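You operate a simulated robot arm through the tools that you are given. There is no shell and no other tool.

The job below is to be done with a simulated two-armed robot. You get a single attempt, and the scene is never put back.

## Task
Wipe the smudge off the blue mat, roll it up, fasten both straps.
Fine: rolled to the clamp bar; the cloth goes back. What is to be rubbed or washed off counts as gone when no trace of it is left.

It is judged by the outcome, as a careful person would: the job done as asked, and still so three seconds after it is handed in. It fails if anything else is knocked over, pushed out of place, dropped, spilled or broken. Flat cloth is picked up by pressing the open fingertips on it (5 to 10 N) and closing them slowly along it; thin cloth reads only 2 to 8 mm in the jaws.

## Robot
Two 7-joint arms with three-finger grippers on one trunk, on a base that moves. Base frame: it is fixed to the floor where the robot stands at the start and does not move with it; the origin is under the middle of the robot, x ahead of it, y to its left, z up; the surface under the hand at the start is at about z = 800. Readings come in mm, rad, newtons and seconds.
The left shoulder is at the start at [70, 146, 1163], the right one opposite. With the tool pointing down near the work surface each hand reaches from about 280 to 680 mm from the robot's upright axis, wherever it stands, measured 20 degrees to its own side. Places, roughly: blue mat roll [700, -600, 800]; green tab strap [800, 0, 900]; orange tab strap [600, 0, 900]; pale smudge [700, -300, 800]. Payload 2.2 kg a hand.
The tool frame of a hand sits at the grasp point between the pads (the TCP): z along the fingers, y along the line on which they close. The tips reach 28 mm beyond it. The gripper opens to 102 mm; its body begins 71 mm behind the TCP.
Orientation is that of the tool frame in the base frame, as [roll, pitch, yaw] about the fixed x, y, z axes, in that order (R = Rz(yaw) Ry(pitch) Rx(roll)). With the fingers straight down and closing along the base's y, the tool's x points along the base's -x, its y along +y and its z along -z.

## Interface
- The arms move only by the tool step_arm. It takes "left_motion", "right_motion" or both (then of equal length, played together; a hand with none holds still); each is a list of rows, each a list of 7 numbers: the shift along the tool's x, y, z in units of 30 mm (1.0 is 30 mm), then the turn, a rotation vector about the tool's x, y, z in units of 5 degrees (1.0 is 5 degrees), then the finger opening in mm, from 0 to 102. In form: [[tx, ty, tz, ax, ay, az, claw], ...]. A call has 1 to 20 rows; each row shifts and turns the commanded pose from where the row before left it, along the tool's axes as they then stand. A call with a number of a shift or a turn outside -1 to 1 is refused whole. Rows are played at 5 a second. More than 50 mm and 0.15 rad between two rows, or a gripper value outside its range, and nothing of the call is played. A pose out of reach is approached as far as the arm can. The call stops where the force on the tool passes 40 N (or 10 N more than at its start, if that is more) or the arm is blocked; 0.2 s more then pass. The fingers move at their own pace (about 203.5 mm/s each) and stop on an object; they squeeze with about 41 N. The grip force told is the motor's: it shows also when the fingers shut on nothing. Time passes only in rows, and 0.2 s behind the last, so rows that do not move let the fingers close. It gives the time, the measured TCP pose, the force on the tool (base axes), the opening and the grip force at its end, in the units of the frame above (readings bear some noise), with the torque about the TCP (base axes, N m) and any sound that the robot's microphone picked up.
- Cameras (640 x 400 px; columns grow to the right, rows downward): "scene" is now at [128.7, -26.7, 1379.9]; the picture's right is [-0.31, -0.95, 0.00], its down [-0.65, 0.21, -0.73] and it looks along [0.70, -0.23, -0.68] (base axes); focal length 262 px, centre (320, 200). "left" rides on the left gripper at [72, 38, -86] in its tool frame; the picture's right is [-0.46, 0.89, 0.00], its down [-0.60, -0.32, -0.73] and it looks along [-0.65, -0.34, 0.68] (tool axes); focal length 256 px, centre (320, 200). "right" rides on the right gripper at [69, 44, -86] in its tool frame; the picture's right is [-0.53, 0.85, 0.00], its down [-0.58, -0.36, -0.73] and it looks along [-0.62, -0.39, 0.68] (tool axes); focal length 256 px, centre (320, 200). There is no depth. A picture from a camera that has moved, and an enlarged one, comes with that camera's place and axes in the base frame and with its lens.
- snapshot(camera): a new picture of that camera. It takes no simulated time.
- move_column(by): slides the trunk up (or, below 0, down) by that many mm; the arms and the scene camera ride with it, the base frame stays. It gives what a move gives, with no picture.
- drive_base(legs): drives the robot by 1 to 6 legs, each [ahead, left, turn to the left] in mm, mm and rad, along the robot's own axes; the way and the turn of a leg run together, so that a leg with both is an arc; at most 1500 mm and 3.142 rad a leg. The arms and the cameras ride along, it lands a little off, and it stops where it bumps. It gives what a move gives.
- turn_head(pan, tilt): turns the head with the scene camera to pan (to the left, within 1.501 rad either way) and tilt (down, from -0.506 to 1.204), counted from straight ahead of the robot. It gives what a move gives.
- enlarge(camera, box): a new picture of the part [left, top, right, bottom] of that camera's present view, enlarged. It takes no simulated time.
- close_job(): hands the job in; it is judged then, once.

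Nothing tells you exact positions but the pictures and the camera data. Unless the task says otherwise, let go and move clear before handing in.

The tools are called after ">>>" as a command line: name --argument value ..., lists and objects as JSON in quotes. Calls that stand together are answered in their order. step_arm: Moves the arms, as the interface text tells. Its arguments: {"type":"object","properties":{"left_motion":{"type":"array","items":{"type":"array","items":{"type":"number"}}},"right_motion":{"type":"array","items":{"type":"array","items":{"type":"number"}}}},"required":[]} The other tools are called the same way: move_column (by) moves the trunk up or down; drive_base (legs) drives the base; turn_head (pan, tilt) turns the head that bears the scene camera; snapshot (camera) takes a picture; enlarge (camera, box) takes an enlarged picture of a part of a camera's view; close_job () hands the job in.

At the start:

```text
time_s: 0.0
left_tool_pos: [473.8, 62.8, 1094.9]
left_orientation: [-3.141, 0.0, -3.141]
left_contact_force: [-0.6, -0.5, 0.8]
left_wrist_torque: [0.01, -0.01, 0.0]
left_grip_width: 102.1
left_finger_force: 0.0
right_tool_pos: [439.1, -365.9, 1168.5]
right_orientation: [-3.14, -0.001, -3.14]
right_contact_force: [-0.5, -0.4, 0.7]
right_wrist_torque: [0.01, -0.02, -0.01]
right_grip_width: 102.0
right_finger_force: 0.1
trunk travel left (down, up): [-700.0, 240.0]
robot x, y, heading: [1.1, 2.1, -0.0]
head pan, tilt (commanded): [-0.314, 0.747]
```

scene: 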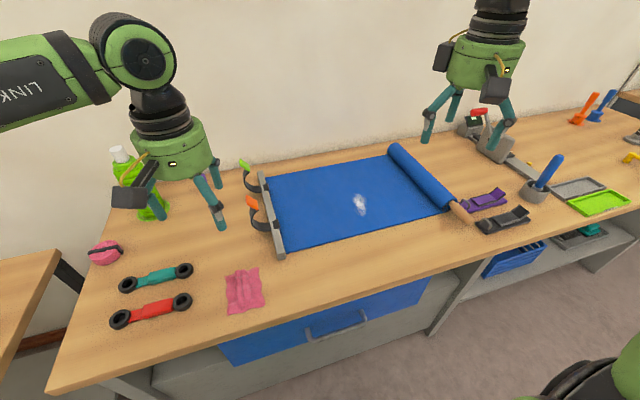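
right: 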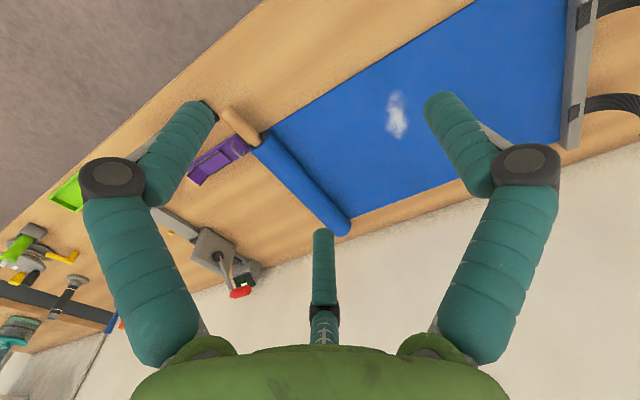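
left: 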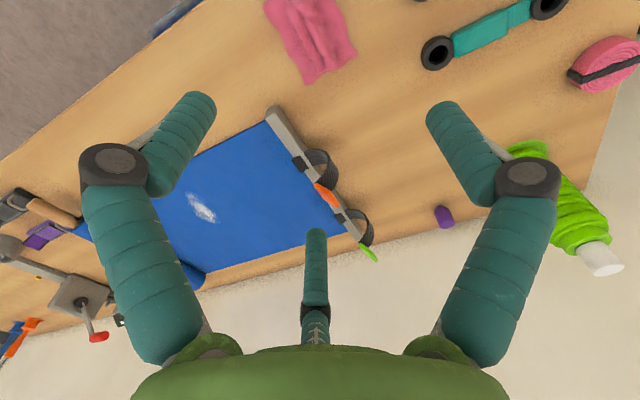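

I see a workbench with a blue mat whose rolled end lies to the right, a clamp bar with two straps (green and orange tabs) at its left, a pale smudge in the middle and a pink cloth nearer to the robot on the left. I'll look closer before moving.

>>> enlarge --camera "scene" --box '[220, 130, 480, 290]'

>>> enlarge --camera "scene" --box '[80, 140, 300, 330]'

>>> enlarge --camera "left" --box '[150, 80, 450, 280]'

>>> enlarge --camera "scene" --box '[360, 80, 640, 260]'

```text
2.46 times, centred on (350, 210) of scene
camera zoom: at [128.7, -26.7, 1379.9], right [-0.31, -0.95, 0.0], down [-0.65, 0.21, -0.73], along [0.7, -0.23, -0.68], focal length 645 px, centre (246, 175)
```

zoom: 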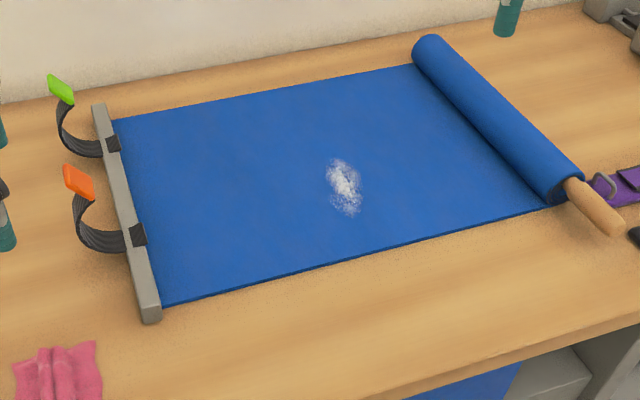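

```text
2.11 times, centred on (190, 235) of scene
camera zoom: at [128.7, -26.7, 1379.9], right [-0.31, -0.95, 0.0], down [-0.65, 0.21, -0.73], along [0.7, -0.23, -0.68], focal length 552 px, centre (594, 126)
```

zoom: 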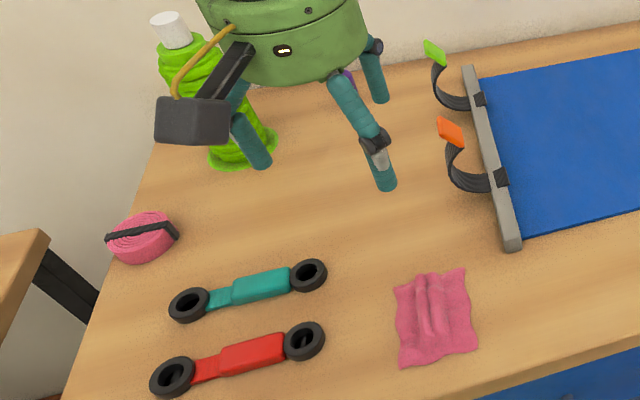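

```text
2.00 times, centred on (300, 180) of left
camera zoom: at [400.5, 99.2, 1181.1], right [0.46, 0.89, 0.0], down [0.6, -0.32, 0.73], along [0.65, -0.34, -0.68], focal length 512 px, centre (360, 240)
```

zoom: 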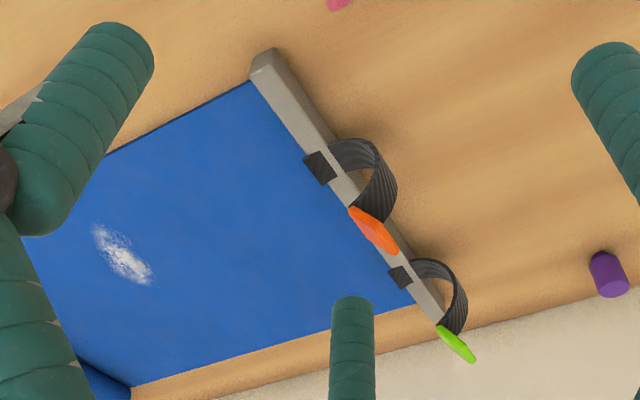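

```text
2.22 times, centred on (500, 170) of scene
camera zoom: at [128.7, -26.7, 1379.9], right [-0.31, -0.95, 0.0], down [-0.65, 0.21, -0.73], along [0.7, -0.23, -0.68], focal length 583 px, centre (-80, 267)
```

zoom: 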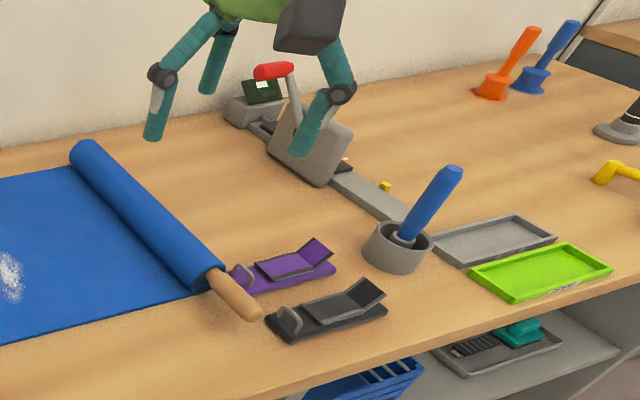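

The smudge comes out at about (664, -332), the cloth at about (477, 48) with ridges running along x, the bar at y of about -55 and the roll at y of about -590. I'll zoom in on the straps, the roll end and the cloth for details.

>>> enlarge --camera "scene" --box '[230, 150, 310, 200]'

>>> enlarge --camera "scene" --box '[230, 190, 310, 270]'

>>> enlarge --camera "scene" --box '[380, 140, 540, 240]'

>>> enlarge --camera "left" --box '[280, 130, 400, 280]'

>>> enlarge --camera "scene" --box '[210, 250, 280, 330]'

```text
8.00 times, centred on (270, 175) of scene
camera zoom: at [128.7, -26.7, 1379.9], right [-0.31, -0.95, 0.0], down [-0.65, 0.21, -0.73], along [0.7, -0.23, -0.68], focal length 2098 px, centre (720, 400)
```

zoom: 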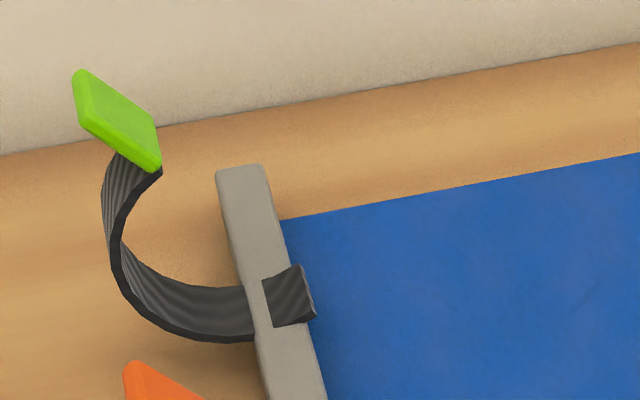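

```text
5.00 times, centred on (270, 230) of scene
camera zoom: at [128.7, -26.7, 1379.9], right [-0.31, -0.95, 0.0], down [-0.65, 0.21, -0.73], along [0.7, -0.23, -0.68], focal length 1311 px, centre (570, 50)
```

zoom: 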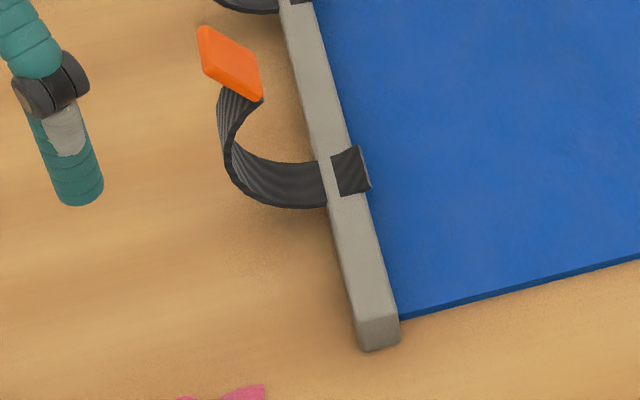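

```text
4.00 times, centred on (460, 190) of scene
camera zoom: at [128.7, -26.7, 1379.9], right [-0.31, -0.95, 0.0], down [-0.65, 0.21, -0.73], along [0.7, -0.23, -0.68], focal length 1049 px, centre (-240, 240)
```

zoom: 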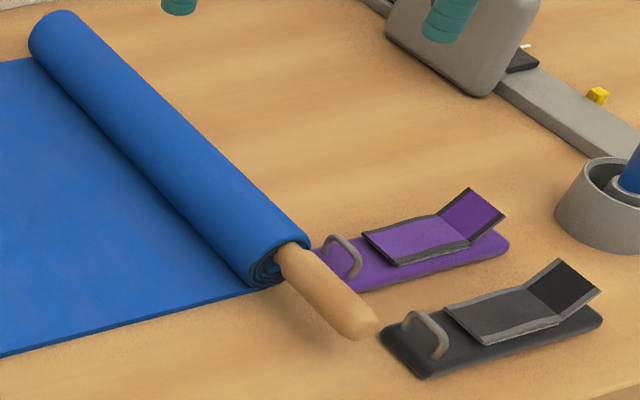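

```text
2.67 times, centred on (340, 205) of left
camera zoom: at [400.5, 99.2, 1181.1], right [0.46, 0.89, 0.0], down [0.6, -0.32, 0.73], along [0.65, -0.34, -0.68], focal length 683 px, centre (267, 187)
```

zoom: 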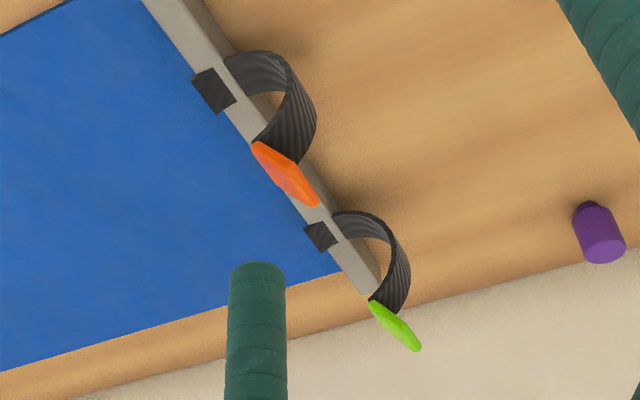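

```text
5.00 times, centred on (245, 290) of scene
camera zoom: at [128.7, -26.7, 1379.9], right [-0.31, -0.95, 0.0], down [-0.65, 0.21, -0.73], along [0.7, -0.23, -0.68], focal length 1311 px, centre (695, -250)
```

zoom: 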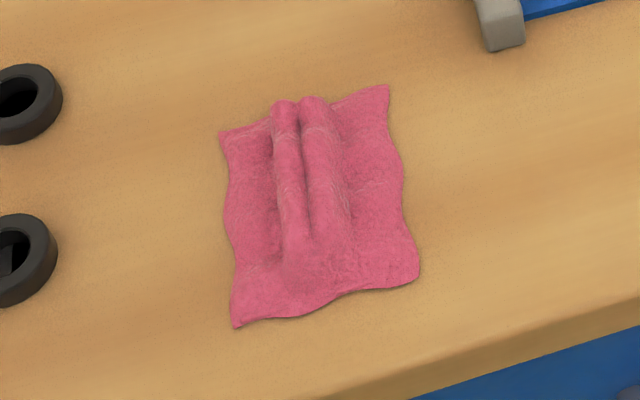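

The cloth's two ridges run along x at y of about 49, so the left hand in its default pose (closing along y) suits them. I'll bring the left hand down above the cloth and look.

>>> step_arm --left_motion '[[-0.1, -0.35, 1, 0, 0, 0, 102], [-0.1, -0.35, 1, 0, 0, 0, 60], [0, 0, 1, 0, 0, 0, 60], [0, 0, 1, 0, 0, 0, 60], [0, 0, 1, 0, 0, 0, 60], [0, 0, 1, 0, 0, 0, 60], [0, 0, 0.5, 0, 0, 0, 60]]'

>>> snapshot --camera "left"

>>> snapshot --camera "scene"

```text
time_s: 1.6
left_tool_pos: [480.4, 41.4, 897.8]
left_orientation: [-3.141, 0.001, -3.14]
left_contact_force: [-0.4, -0.3, 0.4]
left_wrist_torque: [-0.02, -0.01, -0.03]
left_grip_width: 59.8
left_finger_force: 0.1
right_tool_pos: [439.8, -365.4, 1168.9]
right_orientation: [3.141, 0.0, -3.141]
right_contact_force: [0.4, 0.6, -0.4]
right_wrist_torque: [0.0, -0.02, 0.0]
right_grip_width: 102.1
right_finger_force: 0.0
trunk travel left (down, up): [-700.0, 240.0]
robot x, y, heading: [0.6, -1.5, 0.001]
head pan, tilt (commanded): [-0.314, 0.747]
```

```text
taken
camera left: at [408.0, 78.0, 985.1], right [0.46, 0.89, 0.0], down [0.6, -0.32, 0.73], along [0.65, -0.34, -0.68], focal length 256 px, centre (320, 200)
```

left: 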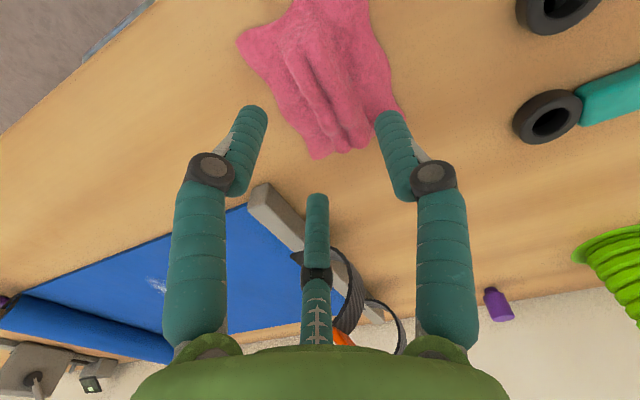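

```text
taken
camera scene: at [128.9, -26.7, 1379.9], right [-0.31, -0.95, 0.0], down [-0.65, 0.21, -0.73], along [0.7, -0.23, -0.68], focal length 262 px, centre (320, 200)
```

scene: 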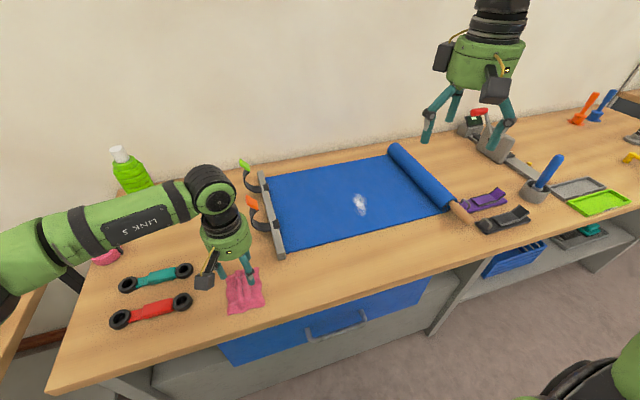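

The hand is centred over the cloth ridges. I'll lower it to just above the table, then feel for contact in small steps.

>>> step_arm --left_motion '[[0, 0, 0.9, 0, 0, 0, 56], [0, 0, 0.9, 0, 0, 0, 56], [0, 0, 0.2, 0, 0, 0, 56]]'

>>> snapshot --camera "left"

>>> enlarge --camera "scene" --box '[180, 220, 300, 330]'

```text
time_s: 2.4
left_tool_pos: [479.3, 41.6, 840.4]
left_orientation: [3.141, 0.001, -3.141]
left_contact_force: [0.5, -0.4, 0.1]
left_wrist_torque: [0.01, -0.02, -0.01]
left_grip_width: 55.9
left_finger_force: 0.2
right_tool_pos: [439.9, -365.4, 1169.9]
right_orientation: [3.14, -0.001, -3.142]
right_contact_force: [0.1, -0.2, -0.5]
right_wrist_torque: [0.01, -0.01, -0.03]
right_grip_width: 102.3
right_finger_force: 0.0
trunk travel left (down, up): [-700.0, 240.0]
robot x, y, heading: [-2.9, -1.0, 0.002]
head pan, tilt (commanded): [-0.314, 0.747]
```

```text
taken
camera left: at [407.4, 78.3, 926.7], right [0.46, 0.89, 0.0], down [0.6, -0.32, 0.73], along [0.65, -0.34, -0.68], focal length 256 px, centre (320, 200)
```

left: 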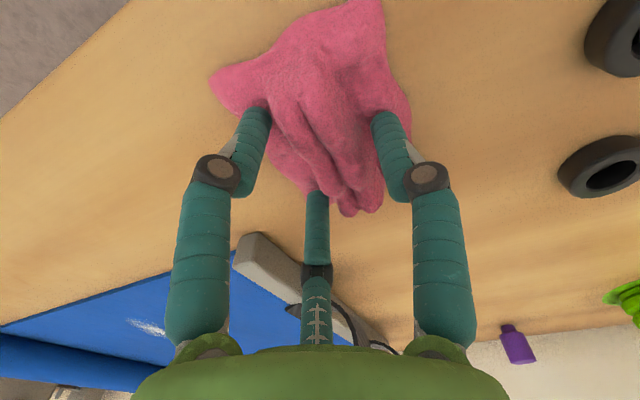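

```text
3.64 times, centred on (240, 275) of scene
camera zoom: at [128.4, -26.7, 1380.0], right [-0.31, -0.95, 0.0], down [-0.65, 0.21, -0.73], along [0.7, -0.23, -0.68], focal length 953 px, centre (611, -73)
```

zoom: 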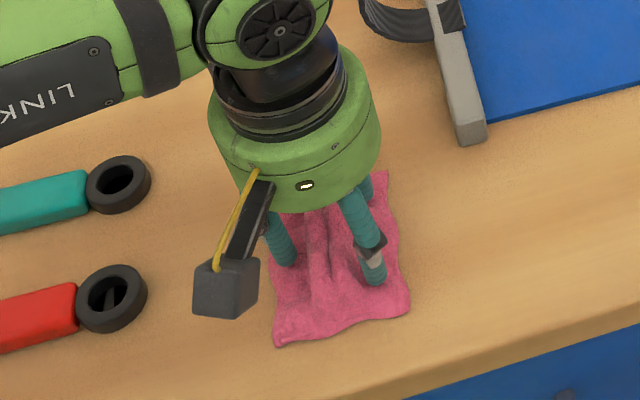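

The tips straddle the ridges just above the cloth. Now small steps down to touch.

>>> step_arm --left_motion '[[0, 0, 0.1, 0, 0, 0, 56], [0, 0, 0.1, 0, 0, 0, 56], [0, 0, 0.1, 0, 0, 0, 56]]'

```text
time_s: 3.2
left_tool_pos: [479.2, 42.2, 836.2]
left_orientation: [-3.138, 0.009, -3.138]
left_contact_force: [-4.0, 3.5, 43.8]
left_wrist_torque: [0.55, 0.74, -0.21]
left_grip_width: 51.8
left_finger_force: 21.3
right_tool_pos: [436.8, -365.0, 1171.5]
right_orientation: [3.141, 0.004, -3.141]
right_contact_force: [-0.1, -0.1, 0.0]
right_wrist_torque: [0.03, -0.01, 0.03]
right_grip_width: 102.1
right_finger_force: 0.1
trunk travel left (down, up): [-700.0, 240.0]
robot x, y, heading: [0.8, 1.3, -0.001]
head pan, tilt (commanded): [-0.314, 0.747]
```

Contact comes sooner than expected, at TCP z of about 837, and I pressed too hard. I'll ease back to a light press.

>>> step_arm --left_motion '[[0, 0, -0.1, 0, 0, 0, 56], [0, 0, 0, 0, 0, 0, 56]]'

```text
time_s: 3.8
left_tool_pos: [478.8, 41.8, 835.0]
left_orientation: [-3.14, 0.003, -3.14]
left_contact_force: [2.6, 0.9, 25.0]
left_wrist_torque: [0.09, -0.12, -0.05]
left_grip_width: 57.1
left_finger_force: 11.4
right_tool_pos: [438.8, -366.8, 1170.7]
right_orientation: [-3.141, 0.002, 3.141]
right_contact_force: [0.1, 0.4, 0.3]
right_wrist_torque: [-0.01, -0.01, -0.01]
right_grip_width: 102.1
right_finger_force: 0.1
trunk travel left (down, up): [-700.0, 240.0]
robot x, y, heading: [-4.2, 1.2, -0.001]
head pan, tilt (commanded): [-0.314, 0.747]
```

>>> step_arm --left_motion '[[0, 0, -0.05, 0, 0, 0, 56], [0, 0, 0, 0, 0, 0, 56]]'

```text
time_s: 4.4
left_tool_pos: [478.6, 40.0, 836.5]
left_orientation: [3.141, 0.002, -3.14]
left_contact_force: [4.2, -1.6, 14.2]
left_wrist_torque: [-0.07, -0.18, -0.01]
left_grip_width: 54.7
left_finger_force: 0.0
right_tool_pos: [439.1, -366.2, 1168.7]
right_orientation: [3.141, 0.002, 3.141]
right_contact_force: [1.1, -0.1, 0.2]
right_wrist_torque: [-0.01, -0.01, -0.01]
right_grip_width: 102.0
right_finger_force: 0.0
trunk travel left (down, up): [-700.0, 240.0]
robot x, y, heading: [1.1, -0.1, 0.0]
head pan, tilt (commanded): [-0.314, 0.747]
```

>>> step_arm --left_motion '[[0, 0, -0.025, 0, 0, 0, 52], [0, 0, 0, 0, 0, 0, 48], [0, 0, 0, 0, 0, 0, 44]]'

>>> snapshot --camera "left"

```text
time_s: 5.2
left_tool_pos: [479.5, 40.5, 838.0]
left_orientation: [-3.14, 0.001, -3.139]
left_contact_force: [-1.3, 0.2, 18.6]
left_wrist_torque: [-0.02, 0.04, 0.0]
left_grip_width: 44.4
left_finger_force: 0.3
right_tool_pos: [437.4, -366.2, 1171.3]
right_orientation: [-3.139, 0.001, 3.141]
right_contact_force: [-1.1, -0.3, 0.2]
right_wrist_torque: [-0.01, 0.03, 0.0]
right_grip_width: 101.8
right_finger_force: 0.2
trunk travel left (down, up): [-700.0, 240.0]
robot x, y, heading: [1.8, 0.7, 0.002]
head pan, tilt (commanded): [-0.314, 0.747]
```

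```text
taken
camera left: at [405.2, 78.2, 923.8], right [0.46, 0.89, 0.0], down [0.6, -0.32, 0.73], along [0.65, -0.34, -0.68], focal length 256 px, centre (320, 200)
```

left: 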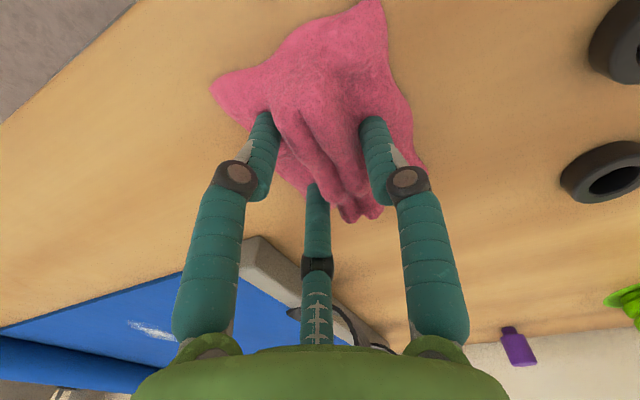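

Closing makes the tips press deeper, so I'll lift slightly as I close.

>>> step_arm --left_motion '[[0, 0, -0.05, 0, 0, 0, 40], [0, 0, -0.03, 0, 0, 0, 36], [0, 0, -0.02, 0, 0, 0, 32]]'

>>> snapshot --camera "left"

```text
time_s: 6.0
left_tool_pos: [477.3, 42.6, 836.8]
left_orientation: [3.14, 0.002, -3.139]
left_contact_force: [-3.3, 2.0, 7.6]
left_wrist_torque: [0.03, -0.12, 0.06]
left_grip_width: 38.4
left_finger_force: 41.6
right_tool_pos: [438.4, -366.2, 1170.6]
right_orientation: [-3.141, 0.001, 3.141]
right_contact_force: [0.1, 0.0, 0.4]
right_wrist_torque: [-0.02, 0.01, -0.01]
right_grip_width: 101.9
right_finger_force: 0.1
trunk travel left (down, up): [-700.0, 240.0]
robot x, y, heading: [1.9, -2.6, -0.004]
head pan, tilt (commanded): [-0.314, 0.747]
```

```text
taken
camera left: at [405.3, 78.4, 924.6], right [0.46, 0.89, 0.0], down [0.61, -0.32, 0.73], along [0.65, -0.34, -0.68], focal length 256 px, centre (320, 200)
```

left: 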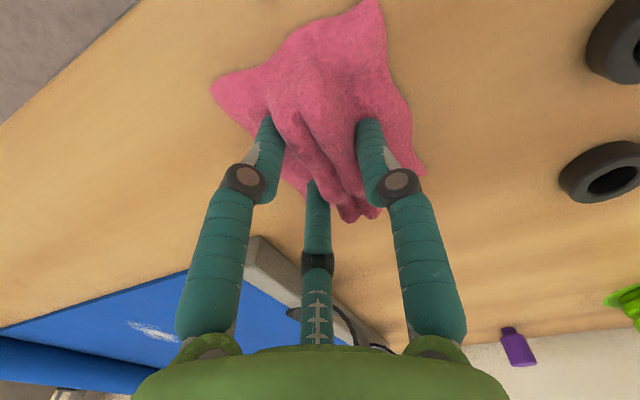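

The fingers have stopped on the bunched ridge at 38 mm with full grip force. I'll tighten the command and lift a little to check the hold.

>>> step_arm --left_motion '[[0, 0, 0, 0, 0, 0, 20], [0, 0, -0.2, 0, 0, 0, 15], [0, 0, -0.5, 0, 0, 0, 15], [0, 0, -0.5, 0, 0, 0, 15]]'

>>> snapshot --camera "left"

>>> enlarge --camera "scene" --box '[180, 220, 300, 330]'

```text
time_s: 7.0
left_tool_pos: [480.6, 42.0, 874.7]
left_orientation: [3.142, -0.001, -3.14]
left_contact_force: [-0.2, 0.5, -0.5]
left_wrist_torque: [0.05, -0.02, 0.02]
left_grip_width: 38.4
left_finger_force: 41.0
right_tool_pos: [439.0, -366.3, 1169.1]
right_orientation: [3.141, 0.001, 3.14]
right_contact_force: [-0.3, 0.4, 0.1]
right_wrist_torque: [0.01, 0.03, -0.01]
right_grip_width: 102.2
right_finger_force: 0.1
trunk travel left (down, up): [-700.0, 240.0]
robot x, y, heading: [-3.6, 2.8, 0.004]
head pan, tilt (commanded): [-0.314, 0.747]
```

```text
taken
camera left: at [407.6, 78.5, 962.5], right [0.46, 0.89, 0.0], down [0.6, -0.32, 0.73], along [0.65, -0.34, -0.68], focal length 256 px, centre (320, 200)
```

left: 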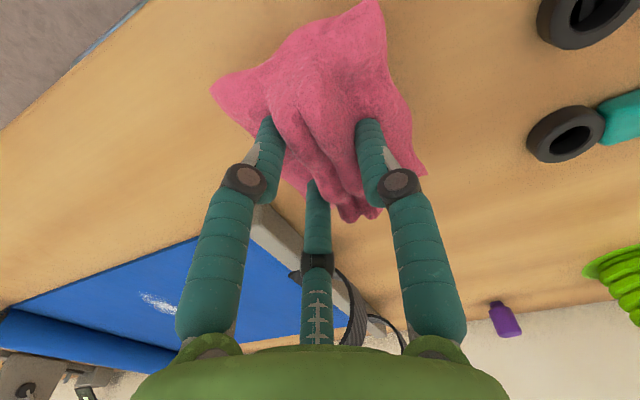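

```text
3.64 times, centred on (240, 275) of scene
camera zoom: at [128.8, -26.8, 1379.9], right [-0.31, -0.95, 0.0], down [-0.65, 0.21, -0.73], along [0.7, -0.23, -0.68], focal length 953 px, centre (611, -73)
```

zoom: 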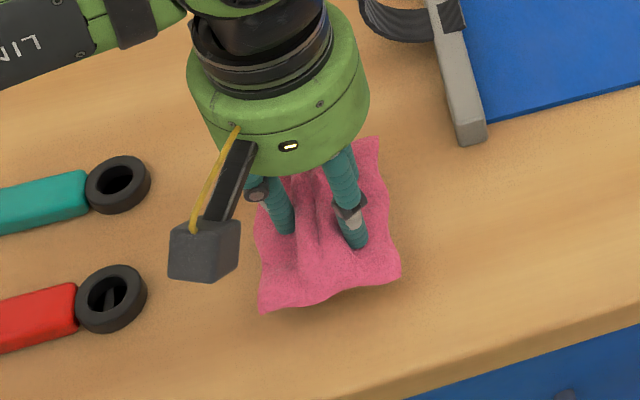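

The cloth hangs firmly in the left hand. I'll raise it, then look down at the gap between the base and the bench to see how far I can drive.

>>> step_arm --left_motion '[[0, 0, -1, 0, 0, 0, 15], [0, 0, -1, 0, 0, 0, 15], [0, 0, -1, 0, 0, 0, 15]]'

>>> turn_head --pan -0.6 --tilt 1.2

>>> snapshot --camera "scene"

```text
time_s: 7.8
left_tool_pos: [477.3, 41.5, 962.1]
left_orientation: [-3.14, 0.0, -3.14]
left_contact_force: [-0.2, 0.8, -1.6]
left_wrist_torque: [0.01, 0.0, -0.01]
left_grip_width: 38.3
left_finger_force: 41.5
right_tool_pos: [439.3, -365.9, 1170.1]
right_orientation: [3.141, 0.0, 3.141]
right_contact_force: [-0.2, -0.4, -0.3]
right_wrist_torque: [-0.03, -0.02, 0.01]
right_grip_width: 102.0
right_finger_force: 0.1
trunk travel left (down, up): [-700.0, 240.0]
robot x, y, heading: [-2.5, 1.5, 0.009]
head pan, tilt (commanded): [-0.314, 0.747]
```

```text
time_s: 8.7
left_tool_pos: [478.3, 41.6, 962.5]
left_orientation: [-3.141, 0.001, -3.14]
left_contact_force: [-1.8, 0.2, -0.8]
left_wrist_torque: [0.0, -0.01, -0.02]
left_grip_width: 37.9
left_finger_force: 41.4
right_tool_pos: [440.8, -366.4, 1169.8]
right_orientation: [-3.141, 0.0, -3.141]
right_contact_force: [0.2, -0.3, 0.5]
right_wrist_torque: [0.0, 0.02, 0.01]
right_grip_width: 102.1
right_finger_force: 0.0
trunk travel left (down, up): [-700.0, 240.0]
robot x, y, heading: [2.7, 2.8, 0.0]
head pan, tilt (commanded): [-0.6, 1.201]
```

```text
taken
camera scene: at [96.0, -32.6, 1347.9], right [-0.56, -0.83, 0.0], down [-0.77, 0.53, -0.36], along [0.3, -0.2, -0.93], focal length 262 px, centre (320, 200)
```

scene: 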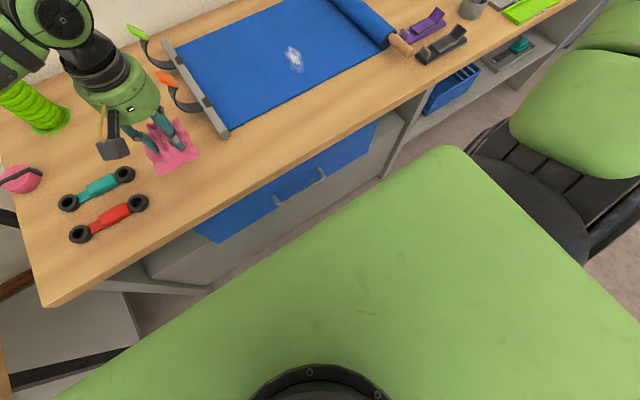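

The way to the right is clear with both hands high. I'll drive sideways about 470 mm so the left shoulder faces the smudge.

>>> drive_base --legs '[[0, -470, 0]]'

>>> turn_head --pan 0.1 --tilt 0.75

>>> snapshot --camera "scene"

```text
time_s: 11.5
left_tool_pos: [477.7, -423.7, 963.4]
left_orientation: [3.141, 0.0, 3.14]
left_contact_force: [-0.5, 0.3, -0.3]
left_wrist_torque: [-0.01, 0.0, 0.0]
left_grip_width: 38.4
left_finger_force: 41.2
right_tool_pos: [437.6, -830.7, 1170.1]
right_orientation: [-3.141, 0.0, 3.137]
right_contact_force: [-0.7, 0.5, -0.5]
right_wrist_torque: [0.0, -0.02, -0.01]
right_grip_width: 101.8
right_finger_force: 0.0
trunk travel left (down, up): [-700.0, 240.0]
robot x, y, heading: [-3.4, -464.1, -0.005]
head pan, tilt (commanded): [-0.6, 1.201]
```

```text
time_s: 12.6
left_tool_pos: [477.4, -424.2, 962.0]
left_orientation: [3.14, 0.001, 3.141]
left_contact_force: [0.7, 0.5, -0.4]
left_wrist_torque: [0.01, 0.0, 0.01]
left_grip_width: 38.1
left_finger_force: 40.8
right_tool_pos: [437.5, -831.2, 1170.6]
right_orientation: [3.141, 0.0, 3.139]
right_contact_force: [0.3, 0.6, -0.2]
right_wrist_torque: [-0.02, -0.03, 0.01]
right_grip_width: 102.2
right_finger_force: 0.1
trunk travel left (down, up): [-700.0, 240.0]
robot x, y, heading: [-0.7, -461.8, -0.005]
head pan, tilt (commanded): [0.099, 0.75]
```

```text
taken
camera scene: at [131.3, -456.9, 1379.6], right [0.09, -1.0, 0.0], down [-0.68, -0.06, -0.73], along [0.73, 0.07, -0.68], focal length 262 px, centre (320, 200)
```

scene: 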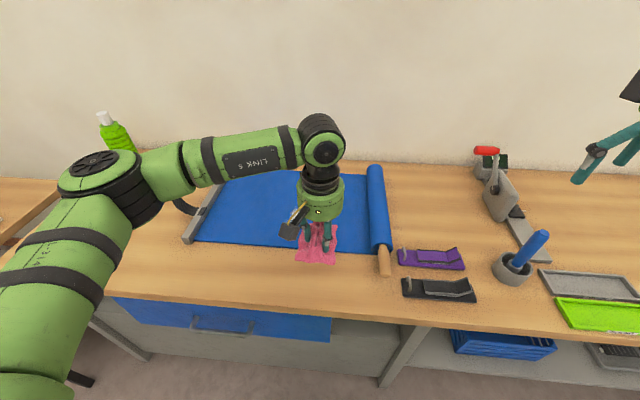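

Now I'll take the cloth over the smudge at height and see whether the arm reaches it.

>>> step_arm --left_motion '[[-0.85, 0.42, 0.2, 0, 0, 0, 15], [-0.85, 0.42, 0.2, 0, 0, 0, 15], [-0.85, 0.42, 0.2, 0, 0, 0, 15], [-0.85, 0.42, 0.2, 0, 0, 0, 15], [-0.85, 0.42, 0.2, 0, 0, 0, 15], [-0.85, 0.42, 0.2, 0, 0, 0, 15], [-0.85, 0.42, 0.2, 0, 0, 0, 15]]'

>>> snapshot --camera "left"

>>> snapshot --camera "scene"

```text
time_s: 14.2
left_tool_pos: [644.7, -340.3, 921.8]
left_orientation: [-3.141, 0.0, 3.14]
left_contact_force: [0.2, -1.2, -0.4]
left_wrist_torque: [-0.03, -0.02, 0.04]
left_grip_width: 38.0
left_finger_force: 40.8
left hand out of reach, approached as far as the arm can: row 7
right_tool_pos: [438.7, -832.2, 1169.0]
right_orientation: [3.139, -0.002, 3.14]
right_contact_force: [0.2, 0.8, 0.6]
right_wrist_torque: [0.02, -0.02, -0.03]
right_grip_width: 102.2
right_finger_force: 0.0
trunk travel left (down, up): [-700.0, 240.0]
robot x, y, heading: [0.8, -464.2, -0.003]
head pan, tilt (commanded): [0.099, 0.75]
```

```text
taken
camera left: at [572.0, -303.4, 1010.3], right [0.47, 0.88, 0.0], down [0.6, -0.32, 0.73], along [0.65, -0.34, -0.68], focal length 256 px, centre (320, 200)
```

left: 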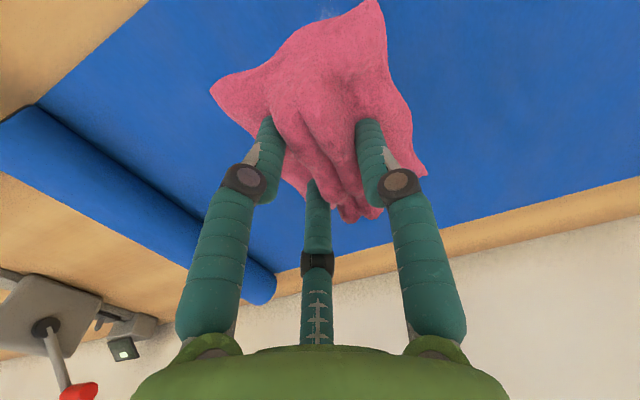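

```text
taken
camera scene: at [131.5, -458.2, 1379.6], right [0.1, -1.0, 0.0], down [-0.68, -0.06, -0.73], along [0.73, 0.07, -0.68], focal length 262 px, centre (320, 200)
```

scene: 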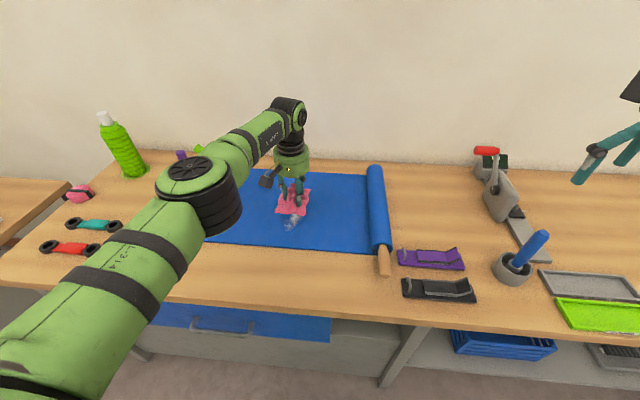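

The arm stops at x of about 645, a bit short of the smudge's far part, so I'll drive the base forward a little (60 mm).

>>> drive_base --legs '[[60, 0, 0]]'

>>> snapshot --camera "scene"

```text
time_s: 15.1
left_tool_pos: [700.5, -339.4, 924.8]
left_orientation: [3.141, 0.004, 3.139]
left_contact_force: [-0.7, -0.2, -0.2]
left_wrist_torque: [-0.02, -0.06, 0.0]
left_grip_width: 38.0
left_finger_force: 41.2
right_tool_pos: [492.5, -832.3, 1171.2]
right_orientation: [-3.141, 0.003, 3.14]
right_contact_force: [-0.7, -1.3, -0.2]
right_wrist_torque: [-0.02, -0.05, 0.02]
right_grip_width: 102.3
right_finger_force: 0.0
trunk travel left (down, up): [-700.0, 240.0]
robot x, y, heading: [57.5, -459.4, -0.005]
head pan, tilt (commanded): [0.099, 0.75]
```

```text
taken
camera scene: at [186.4, -457.2, 1380.1], right [0.1, -1.0, 0.0], down [-0.68, -0.07, -0.73], along [0.73, 0.07, -0.68], focal length 262 px, centre (320, 200)
```

scene: 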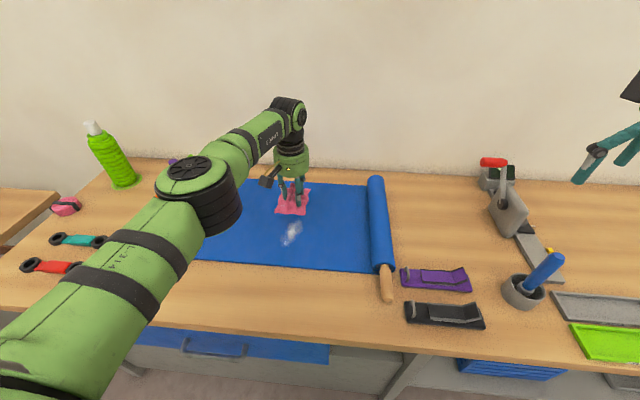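

The base moved freely and the whole smudge is visible now. I'll zoom to fix its extent.

>>> enlarge --camera "scene" --box '[250, 190, 330, 260]'

```text
5.71 times, centred on (290, 225) of scene
camera zoom: at [186.4, -457.2, 1380.1], right [0.1, -1.0, 0.0], down [-0.68, -0.07, -0.73], along [0.73, 0.07, -0.68], focal length 1498 px, centre (491, 57)
```

zoom: 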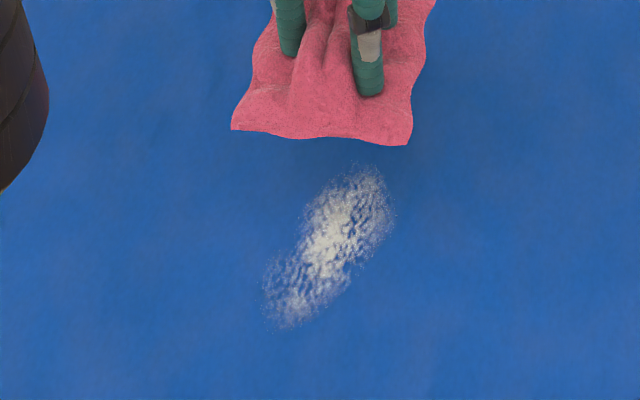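

The smudge spans x 605–716, y -362 to -302. I'll lower the cloth onto its far end slowly.

>>> step_arm --left_motion '[[0, 0, 1, 0, 0, 0, 15], [0, 0, 1, 0, 0, 0, 15], [0, 0, 0.5, 0, 0, 0, 15], [0, 0, 0.1, 0, 0, 0, 15], [0, 0, 0.05, 0, 0, 0, 15]]'

```text
time_s: 16.3
left_tool_pos: [694.8, -336.8, 847.1]
left_orientation: [-3.139, -0.001, 3.14]
left_contact_force: [0.5, 0.5, -0.8]
left_wrist_torque: [-0.01, 0.0, 0.02]
left_grip_width: 38.1
left_finger_force: 40.8
left hand out of reach, approached as far as the arm can: row 2, 5
right_tool_pos: [496.1, -831.3, 1170.3]
right_orientation: [3.141, 0.0, 3.14]
right_contact_force: [-0.1, 0.0, 0.4]
right_wrist_torque: [-0.01, 0.03, 0.01]
right_grip_width: 102.0
right_finger_force: 0.1
trunk travel left (down, up): [-700.0, 240.0]
robot x, y, heading: [55.7, -462.3, -0.004]
head pan, tilt (commanded): [0.099, 0.75]
```

The arm is at its limit at x of about 695, so I'll raise the hand a little and drive 40 mm further ahead for comfortable reach.

>>> step_arm --left_motion '[[0.5, 0, -1, 0, 0, 0, 15], [0.5, 0, 0, 0, 0, 0, 15]]'

>>> drive_base --legs '[[40, 0, 0]]'

```text
time_s: 16.9
left_tool_pos: [694.7, -337.9, 846.5]
left_orientation: [-3.141, -0.002, 3.14]
left_contact_force: [-0.5, -0.9, -0.2]
left_wrist_torque: [0.01, 0.01, -0.01]
left_grip_width: 37.9
left_finger_force: 40.6
left hand out of reach, approached as far as the arm can: row 1, 2
right_tool_pos: [496.6, -830.5, 1169.8]
right_orientation: [3.141, 0.0, 3.139]
right_contact_force: [0.7, -0.7, 0.4]
right_wrist_torque: [0.0, 0.0, -0.02]
right_grip_width: 102.1
right_finger_force: 0.2
trunk travel left (down, up): [-700.0, 240.0]
robot x, y, heading: [56.4, -463.6, -0.005]
head pan, tilt (commanded): [0.099, 0.75]
```

```text
time_s: 17.8
left_tool_pos: [731.2, -337.7, 849.6]
left_orientation: [3.141, 0.005, 3.14]
left_contact_force: [0.4, -0.1, 0.3]
left_wrist_torque: [-0.03, 0.0, -0.03]
left_grip_width: 38.1
left_finger_force: 40.8
right_tool_pos: [531.2, -832.0, 1171.4]
right_orientation: [3.141, 0.005, 3.141]
right_contact_force: [-0.4, 0.4, 0.2]
right_wrist_torque: [0.06, -0.04, -0.01]
right_grip_width: 102.0
right_finger_force: 0.1
trunk travel left (down, up): [-700.0, 240.0]
robot x, y, heading: [100.8, -462.9, -0.003]
head pan, tilt (commanded): [0.099, 0.75]
```

>>> step_arm --left_motion '[[0.5, 0, 0, 0, 0, 0, 15], [0.5, 0, 0, 0, 0, 0, 15]]'

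```text
time_s: 18.4
left_tool_pos: [735.9, -337.1, 846.9]
left_orientation: [3.141, 0.001, 3.14]
left_contact_force: [0.4, -0.3, -0.4]
left_wrist_torque: [-0.01, -0.02, -0.01]
left_grip_width: 37.7
left_finger_force: 41.1
left hand out of reach, approached as far as the arm can: row 1, 2
right_tool_pos: [535.0, -829.7, 1170.6]
right_orientation: [3.141, 0.002, 3.141]
right_contact_force: [1.2, 0.7, -0.3]
right_wrist_torque: [0.02, 0.01, 0.01]
right_grip_width: 102.1
right_finger_force: 0.0
trunk travel left (down, up): [-700.0, 240.0]
robot x, y, heading: [101.0, -465.6, -0.006]
head pan, tilt (commanded): [0.099, 0.75]
```

>>> step_arm --left_motion '[[1, 0, 0, 0, 0, 0, 15], [1, 0, 0, 0, 0, 0, 15], [1, 0, 0, 0, 0, 0, 15]]'

```text
time_s: 19.2
left_tool_pos: [736.1, -337.3, 847.0]
left_orientation: [3.14, -0.001, 3.139]
left_contact_force: [-0.1, 0.3, 0.9]
left_wrist_torque: [0.02, -0.02, 0.01]
left_grip_width: 37.7
left_finger_force: 41.2
left hand out of reach, approached as far as the arm can: row 1, 2, 3
right_tool_pos: [536.3, -830.7, 1170.6]
right_orientation: [3.141, 0.002, 3.14]
right_contact_force: [-0.2, -0.1, 0.0]
right_wrist_torque: [-0.04, -0.02, 0.0]
right_grip_width: 102.0
right_finger_force: 0.0
trunk travel left (down, up): [-700.0, 240.0]
robot x, y, heading: [98.0, -465.9, -0.004]
head pan, tilt (commanded): [0.099, 0.75]
```

>>> step_arm --left_motion '[[0, 0, -0.3, 0, 0, 0, 15], [0, 0, -0.3, 0, 0, 0, 15]]'

```text
time_s: 19.8
left_tool_pos: [736.8, -336.5, 864.8]
left_orientation: [3.141, -0.001, 3.139]
left_contact_force: [-0.1, -0.5, -1.6]
left_wrist_torque: [-0.02, 0.03, -0.02]
left_grip_width: 38.3
left_finger_force: 41.0
right_tool_pos: [537.5, -831.5, 1169.6]
right_orientation: [3.141, 0.002, 3.14]
right_contact_force: [-1.1, 0.6, 0.3]
right_wrist_torque: [-0.03, 0.0, -0.01]
right_grip_width: 101.9
right_finger_force: 0.0
trunk travel left (down, up): [-700.0, 240.0]
robot x, y, heading: [98.1, -463.3, -0.001]
head pan, tilt (commanded): [0.099, 0.75]
```

Moving up works, so larger inward steps just fail near the stretched pose. I'll come inward in small steps.

>>> step_arm --left_motion '[[0.2, 0, 0, 0, 0, 0, 15], [0.3, 0, 0, 0, 0, 0, 15], [0.4, 0, 0, 0, 0, 0, 15], [0.5, 0, 0, 0, 0, 0, 15]]'

```text
time_s: 20.8
left_tool_pos: [736.3, -336.7, 865.2]
left_orientation: [-3.141, -0.001, 3.141]
left_contact_force: [0.6, 0.7, -0.1]
left_wrist_torque: [-0.02, 0.02, -0.03]
left_grip_width: 37.8
left_finger_force: 41.3
left hand out of reach, approached as far as the arm can: row 1, 2, 3, 4
right_tool_pos: [536.6, -830.9, 1171.4]
right_orientation: [-3.141, 0.003, 3.141]
right_contact_force: [-0.1, 0.0, 0.1]
right_wrist_torque: [0.02, -0.03, 0.01]
right_grip_width: 101.9
right_finger_force: 0.1
trunk travel left (down, up): [-700.0, 240.0]
robot x, y, heading: [98.7, -468.1, -0.006]
head pan, tilt (commanded): [0.099, 0.75]
```

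>>> step_arm --left_motion '[[0, 0, -0.5, 0, 0, 0, 15], [0, 0, -0.5, 0, 0, 0, 15], [0, 0, -0.5, 0, 0, 0, 15], [0, 0, -0.5, 0, 0, 0, 15], [0.1, 0, -0.5, 0, 0, 0, 15], [0.2, 0, -0.5, 0, 0, 0, 15]]'

```text
time_s: 22.2
left_tool_pos: [740.9, -339.4, 952.0]
left_orientation: [-3.141, -0.001, 3.14]
left_contact_force: [-1.0, 0.5, -0.4]
left_wrist_torque: [0.04, 0.02, 0.02]
left_grip_width: 38.1
left_finger_force: 40.8
left hand out of reach, approached as far as the arm can: row 1, 4, 5, 6
right_tool_pos: [535.7, -830.8, 1169.8]
right_orientation: [-3.141, 0.0, 3.14]
right_contact_force: [-1.3, 0.8, -0.8]
right_wrist_torque: [0.05, -0.01, 0.02]
right_grip_width: 102.2
right_finger_force: 0.0
trunk travel left (down, up): [-700.0, 240.0]
robot x, y, heading: [99.4, -464.1, -0.004]
head pan, tilt (commanded): [0.099, 0.75]
```

>>> step_arm --left_motion '[[1, 0, 0, 0, 0, 0, 15], [1, 0, 0, 0, 0, 0, 15]]'

>>> snapshot --camera "scene"

```text
time_s: 22.8
left_tool_pos: [742.3, -339.7, 952.2]
left_orientation: [-3.141, 0.001, 3.14]
left_contact_force: [0.0, -0.8, -0.6]
left_wrist_torque: [0.0, 0.0, -0.01]
left_grip_width: 38.1
left_finger_force: 40.8
left hand out of reach, approached as far as the arm can: row 1, 2
right_tool_pos: [536.3, -831.5, 1170.7]
right_orientation: [3.141, 0.002, 3.141]
right_contact_force: [-0.4, 0.4, -0.1]
right_wrist_torque: [-0.01, -0.02, 0.01]
right_grip_width: 101.9
right_finger_force: 0.1
trunk travel left (down, up): [-700.0, 240.0]
robot x, y, heading: [93.1, -463.5, -0.005]
head pan, tilt (commanded): [0.099, 0.75]
```

```text
taken
camera scene: at [230.0, -457.3, 1379.6], right [0.1, -1.0, 0.0], down [-0.68, -0.07, -0.73], along [0.73, 0.07, -0.68], focal length 262 px, centre (320, 200)
```

scene: 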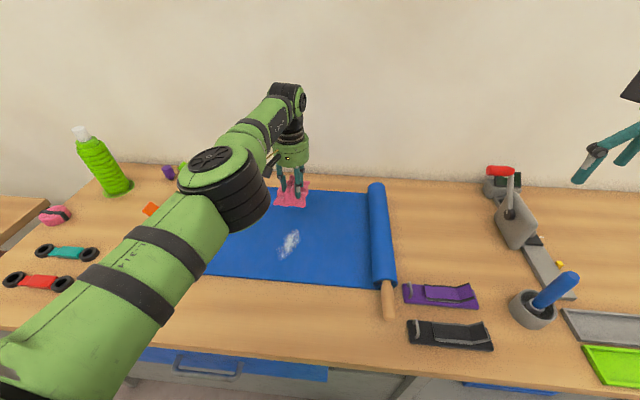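

>>> step_arm --left_motion '[[0.3, -0.3, 0, 0, 0, 0, 15], [0.3, -0.3, 0, 0, 0, 0, 15], [0.3, -0.3, 0, 0, 0, 0, 15]]'

```text
time_s: 23.6
left_tool_pos: [737.7, -366.7, 953.5]
left_orientation: [-3.141, -0.001, 3.141]
left_contact_force: [-0.5, 0.6, -0.4]
left_wrist_torque: [0.01, 0.01, -0.02]
left_grip_width: 37.9
left_finger_force: 41.0
left hand out of reach, approached as far as the arm can: row 1, 2, 3
right_tool_pos: [536.6, -831.4, 1170.6]
right_orientation: [3.142, 0.003, 3.14]
right_contact_force: [-0.2, 0.7, 0.0]
right_wrist_torque: [0.01, 0.02, 0.0]
right_grip_width: 101.8
right_finger_force: 0.0
trunk travel left (down, up): [-700.0, 240.0]
robot x, y, heading: [99.2, -464.0, -0.003]
head pan, tilt (commanded): [0.099, 0.75]
```

The arm is stretched straight and only sideways motion responds, so the elbow needs to be bent out of that pose. I'll try a combined sideways and inward move.

>>> step_arm --left_motion '[[1, -1, 0, 0, 0, 0, 15], [1, -1, 0, 0, 0, 0, 15], [1, -1, 0, 0, 0, 0, 15]]'

```text
time_s: 24.4
left_tool_pos: [731.5, -394.3, 952.2]
left_orientation: [3.141, -0.001, 3.141]
left_contact_force: [0.5, 0.1, -0.1]
left_wrist_torque: [0.02, 0.01, 0.01]
left_grip_width: 38.0
left_finger_force: 41.3
left hand out of reach, approached as far as the arm can: row 1, 2, 3
right_tool_pos: [536.9, -830.0, 1169.8]
right_orientation: [3.14, 0.003, 3.139]
right_contact_force: [-0.1, -0.1, -0.5]
right_wrist_torque: [0.01, 0.02, 0.03]
right_grip_width: 102.0
right_finger_force: 0.0
trunk travel left (down, up): [-700.0, 240.0]
robot x, y, heading: [95.8, -463.0, 0.001]
head pan, tilt (commanded): [0.099, 0.75]
```

>>> step_arm --left_motion '[[0.3, 0.6, 0, 0, 0, 0, 15], [0.3, 0.6, 0, 0, 0, 0, 15], [0.3, 0.6, 0, 0, 0, 0, 15]]'

```text
time_s: 25.2
left_tool_pos: [738.2, -369.4, 953.0]
left_orientation: [3.141, -0.004, 3.138]
left_contact_force: [0.3, -0.5, -1.2]
left_wrist_torque: [-0.01, 0.02, -0.04]
left_grip_width: 38.3
left_finger_force: 40.8
left hand out of reach, approached as far as the arm can: row 1, 2, 3
right_tool_pos: [536.4, -831.3, 1170.6]
right_orientation: [3.141, 0.001, 3.141]
right_contact_force: [-0.3, -0.4, 0.4]
right_wrist_torque: [0.0, 0.01, 0.01]
right_grip_width: 102.0
right_finger_force: 0.1
trunk travel left (down, up): [-700.0, 240.0]
robot x, y, heading: [96.5, -466.1, -0.003]
head pan, tilt (commanded): [0.099, 0.75]
```

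>>> step_arm --left_motion '[[0.05, 0, -0.3, 0, 0, 0, 15], [0.05, 0, -0.3, 0, 0, 0, 15], [0.1, 0, -0.3, 0, 0, 0, 15], [0.1, 0, -0.3, 0, 0, 0, 15], [0.2, 0, -0.3, 0, 0, 0, 15], [0.2, 0, -0.3, 0, 0, 0, 15], [0.3, 0, -0.3, 0, 0, 0, 15], [0.3, 0, -0.3, 0, 0, 0, 15]]'

```text
time_s: 27.0
left_tool_pos: [729.7, -376.2, 1029.3]
left_orientation: [-3.14, -0.001, 3.138]
left_contact_force: [0.4, 0.0, -0.9]
left_wrist_torque: [0.0, 0.0, -0.02]
left_grip_width: 38.0
left_finger_force: 41.2
left hand out of reach, approached as far as the arm can: row 2, 4, 5, 6, 7, 8
right_tool_pos: [535.8, -831.2, 1168.6]
right_orientation: [3.141, 0.002, 3.138]
right_contact_force: [0.3, -0.4, 0.5]
right_wrist_torque: [-0.04, -0.01, 0.03]
right_grip_width: 102.1
right_finger_force: 0.0
trunk travel left (down, up): [-700.0, 240.0]
robot x, y, heading: [98.6, -463.8, -0.007]
head pan, tilt (commanded): [0.099, 0.75]
```

>>> step_arm --left_motion '[[0.03, 0, 0, 0, 0, 0, 15], [0.03, 0, 0, 0, 0, 0, 15], [0.03, 0, 0, 0, 0, 0, 15], [0.05, 0, 0, 0, 0, 0, 15], [0.05, 0, 0, 0, 0, 0, 15], [0.05, 0, 0, 0, 0, 0, 15], [0.1, 0, 0, 0, 0, 0, 15], [0.1, 0, 0, 0, 0, 0, 15]]'

```text
time_s: 28.8
left_tool_pos: [729.4, -376.8, 1029.6]
left_orientation: [3.141, -0.001, 3.14]
left_contact_force: [0.2, -0.3, -0.2]
left_wrist_torque: [-0.01, 0.01, -0.03]
left_grip_width: 38.2
left_finger_force: 41.2
left hand out of reach, approached as far as the arm can: row 4, 7, 8
right_tool_pos: [536.6, -832.4, 1169.8]
right_orientation: [3.141, 0.002, 3.142]
right_contact_force: [0.2, 0.4, -0.8]
right_wrist_torque: [-0.02, -0.02, 0.02]
right_grip_width: 102.0
right_finger_force: 0.2
trunk travel left (down, up): [-700.0, 240.0]
robot x, y, heading: [96.6, -464.1, -0.007]
head pan, tilt (commanded): [0.099, 0.75]
```

>>> step_arm --left_motion '[[0, 0, 0, 0, 0, 1, 15], [0, 0, 0, 0, 0, 1, 15], [0.3, 0, 0, 0, 0, 1, 15], [0.3, 0, 0, 0, 0, 0, 15]]'

>>> snapshot --camera "scene"

```text
time_s: 29.8
left_tool_pos: [711.7, -373.6, 1030.7]
left_orientation: [-3.14, -0.002, 2.877]
left_contact_force: [-0.5, -1.1, 0.1]
left_wrist_torque: [0.01, 0.01, 0.03]
left_grip_width: 38.1
left_finger_force: 40.8
left hand out of reach, approached as far as the arm can: row 2
right_tool_pos: [536.0, -833.4, 1169.4]
right_orientation: [3.142, 0.002, 3.141]
right_contact_force: [-0.1, 0.0, 0.0]
right_wrist_torque: [0.04, -0.01, 0.0]
right_grip_width: 102.0
right_finger_force: 0.0
trunk travel left (down, up): [-700.0, 240.0]
robot x, y, heading: [97.2, -463.1, -0.006]
head pan, tilt (commanded): [0.099, 0.75]
```

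```text
taken
camera scene: at [229.3, -458.4, 1379.7], right [0.1, -1.0, 0.0], down [-0.68, -0.06, -0.73], along [0.73, 0.07, -0.68], focal length 262 px, centre (320, 200)
```

scene: 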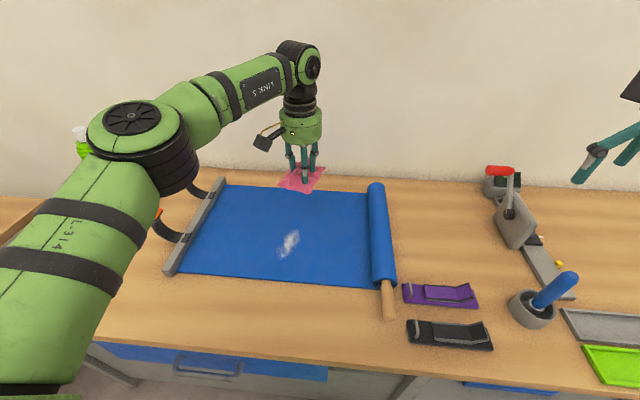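

Twisting the wrist freed the elbow. I'll undo the twist while staying away from the stretched pose, then descend over the smudge.

>>> step_arm --left_motion '[[0.3, 0, 0, 0, 0, -1, 15], [0.3, 0.3, 0.2, 0, 0, -1, 15], [0.2, 0.3, 0.5, 0, 0, -1, 15], [0, 0.3, 1, 0, 0, 0, 15], [0, 0, 1, 0, 0, 0, 15], [0, 0, 1, 0, 0, 0, 15]]'

```text
time_s: 31.2
left_tool_pos: [690.9, -342.0, 917.1]
left_orientation: [-3.142, 0.0, 3.139]
left_contact_force: [-0.4, 0.3, -1.1]
left_wrist_torque: [0.0, 0.01, 0.02]
left_grip_width: 38.3
left_finger_force: 41.7
right_tool_pos: [537.1, -830.6, 1170.4]
right_orientation: [3.14, 0.0, 3.139]
right_contact_force: [0.5, -0.5, -0.4]
right_wrist_torque: [0.0, -0.01, -0.03]
right_grip_width: 101.9
right_finger_force: 0.0
trunk travel left (down, up): [-700.0, 240.0]
robot x, y, heading: [99.7, -464.8, -0.0]
head pan, tilt (commanded): [0.099, 0.75]
```

Back in a normal pose over the smudge's far end. Now down to just above the mat, then feel for contact.

>>> step_arm --left_motion '[[0, 0, 1, 0, 0, 0, 15], [0, 0, 0.9, 0, 0, 0, 15], [0, 0, 0.4, 0, 0, 0, 15], [0, 0, 0.1, 0, 0, 0, 15]]'

```text
time_s: 32.2
left_tool_pos: [689.6, -341.6, 845.2]
left_orientation: [-3.141, 0.0, 3.139]
left_contact_force: [0.0, 0.5, -0.3]
left_wrist_torque: [-0.03, 0.01, 0.02]
left_grip_width: 38.0
left_finger_force: 41.1
right_tool_pos: [536.0, -832.0, 1171.1]
right_orientation: [-3.141, 0.003, 3.14]
right_contact_force: [-0.6, -0.4, -0.5]
right_wrist_torque: [0.02, 0.0, -0.01]
right_grip_width: 102.1
right_finger_force: 0.0
trunk travel left (down, up): [-700.0, 240.0]
robot x, y, heading: [101.8, -464.8, -0.004]
head pan, tilt (commanded): [0.099, 0.75]
```

>>> step_arm --left_motion '[[0, 0, 0.07, 0, 0, 0, 15], [0, 0, 0.05, 0, 0, 0, 15]]'

```text
time_s: 32.8
left_tool_pos: [691.2, -341.8, 842.9]
left_orientation: [3.141, 0.0, 3.141]
left_contact_force: [-0.3, -0.7, -0.3]
left_wrist_torque: [0.04, -0.03, 0.01]
left_grip_width: 37.9
left_finger_force: 41.5
right_tool_pos: [536.6, -831.5, 1170.7]
right_orientation: [-3.141, 0.002, 3.138]
right_contact_force: [-0.2, 0.2, 0.5]
right_wrist_torque: [0.01, 0.0, -0.01]
right_grip_width: 102.1
right_finger_force: 0.1
trunk travel left (down, up): [-700.0, 240.0]
robot x, y, heading: [93.1, -464.8, -0.005]
head pan, tilt (commanded): [0.099, 0.75]
```

>>> step_arm --left_motion '[[0, 0, 0.05, 0, 0, 0, 15], [0, 0, 0.05, 0, 0, 0, 15]]'

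```text
time_s: 33.4
left_tool_pos: [690.8, -340.9, 840.8]
left_orientation: [-3.141, -0.001, 3.14]
left_contact_force: [-0.2, 0.5, -0.3]
left_wrist_torque: [0.02, 0.0, -0.02]
left_grip_width: 38.0
left_finger_force: 40.7
right_tool_pos: [537.0, -831.3, 1169.3]
right_orientation: [3.141, 0.002, 3.139]
right_contact_force: [0.5, 0.6, -0.8]
right_wrist_torque: [0.0, -0.02, 0.0]
right_grip_width: 101.9
right_finger_force: 0.2
trunk travel left (down, up): [-700.0, 240.0]
robot x, y, heading: [100.9, -466.3, -0.005]
head pan, tilt (commanded): [0.099, 0.75]
```

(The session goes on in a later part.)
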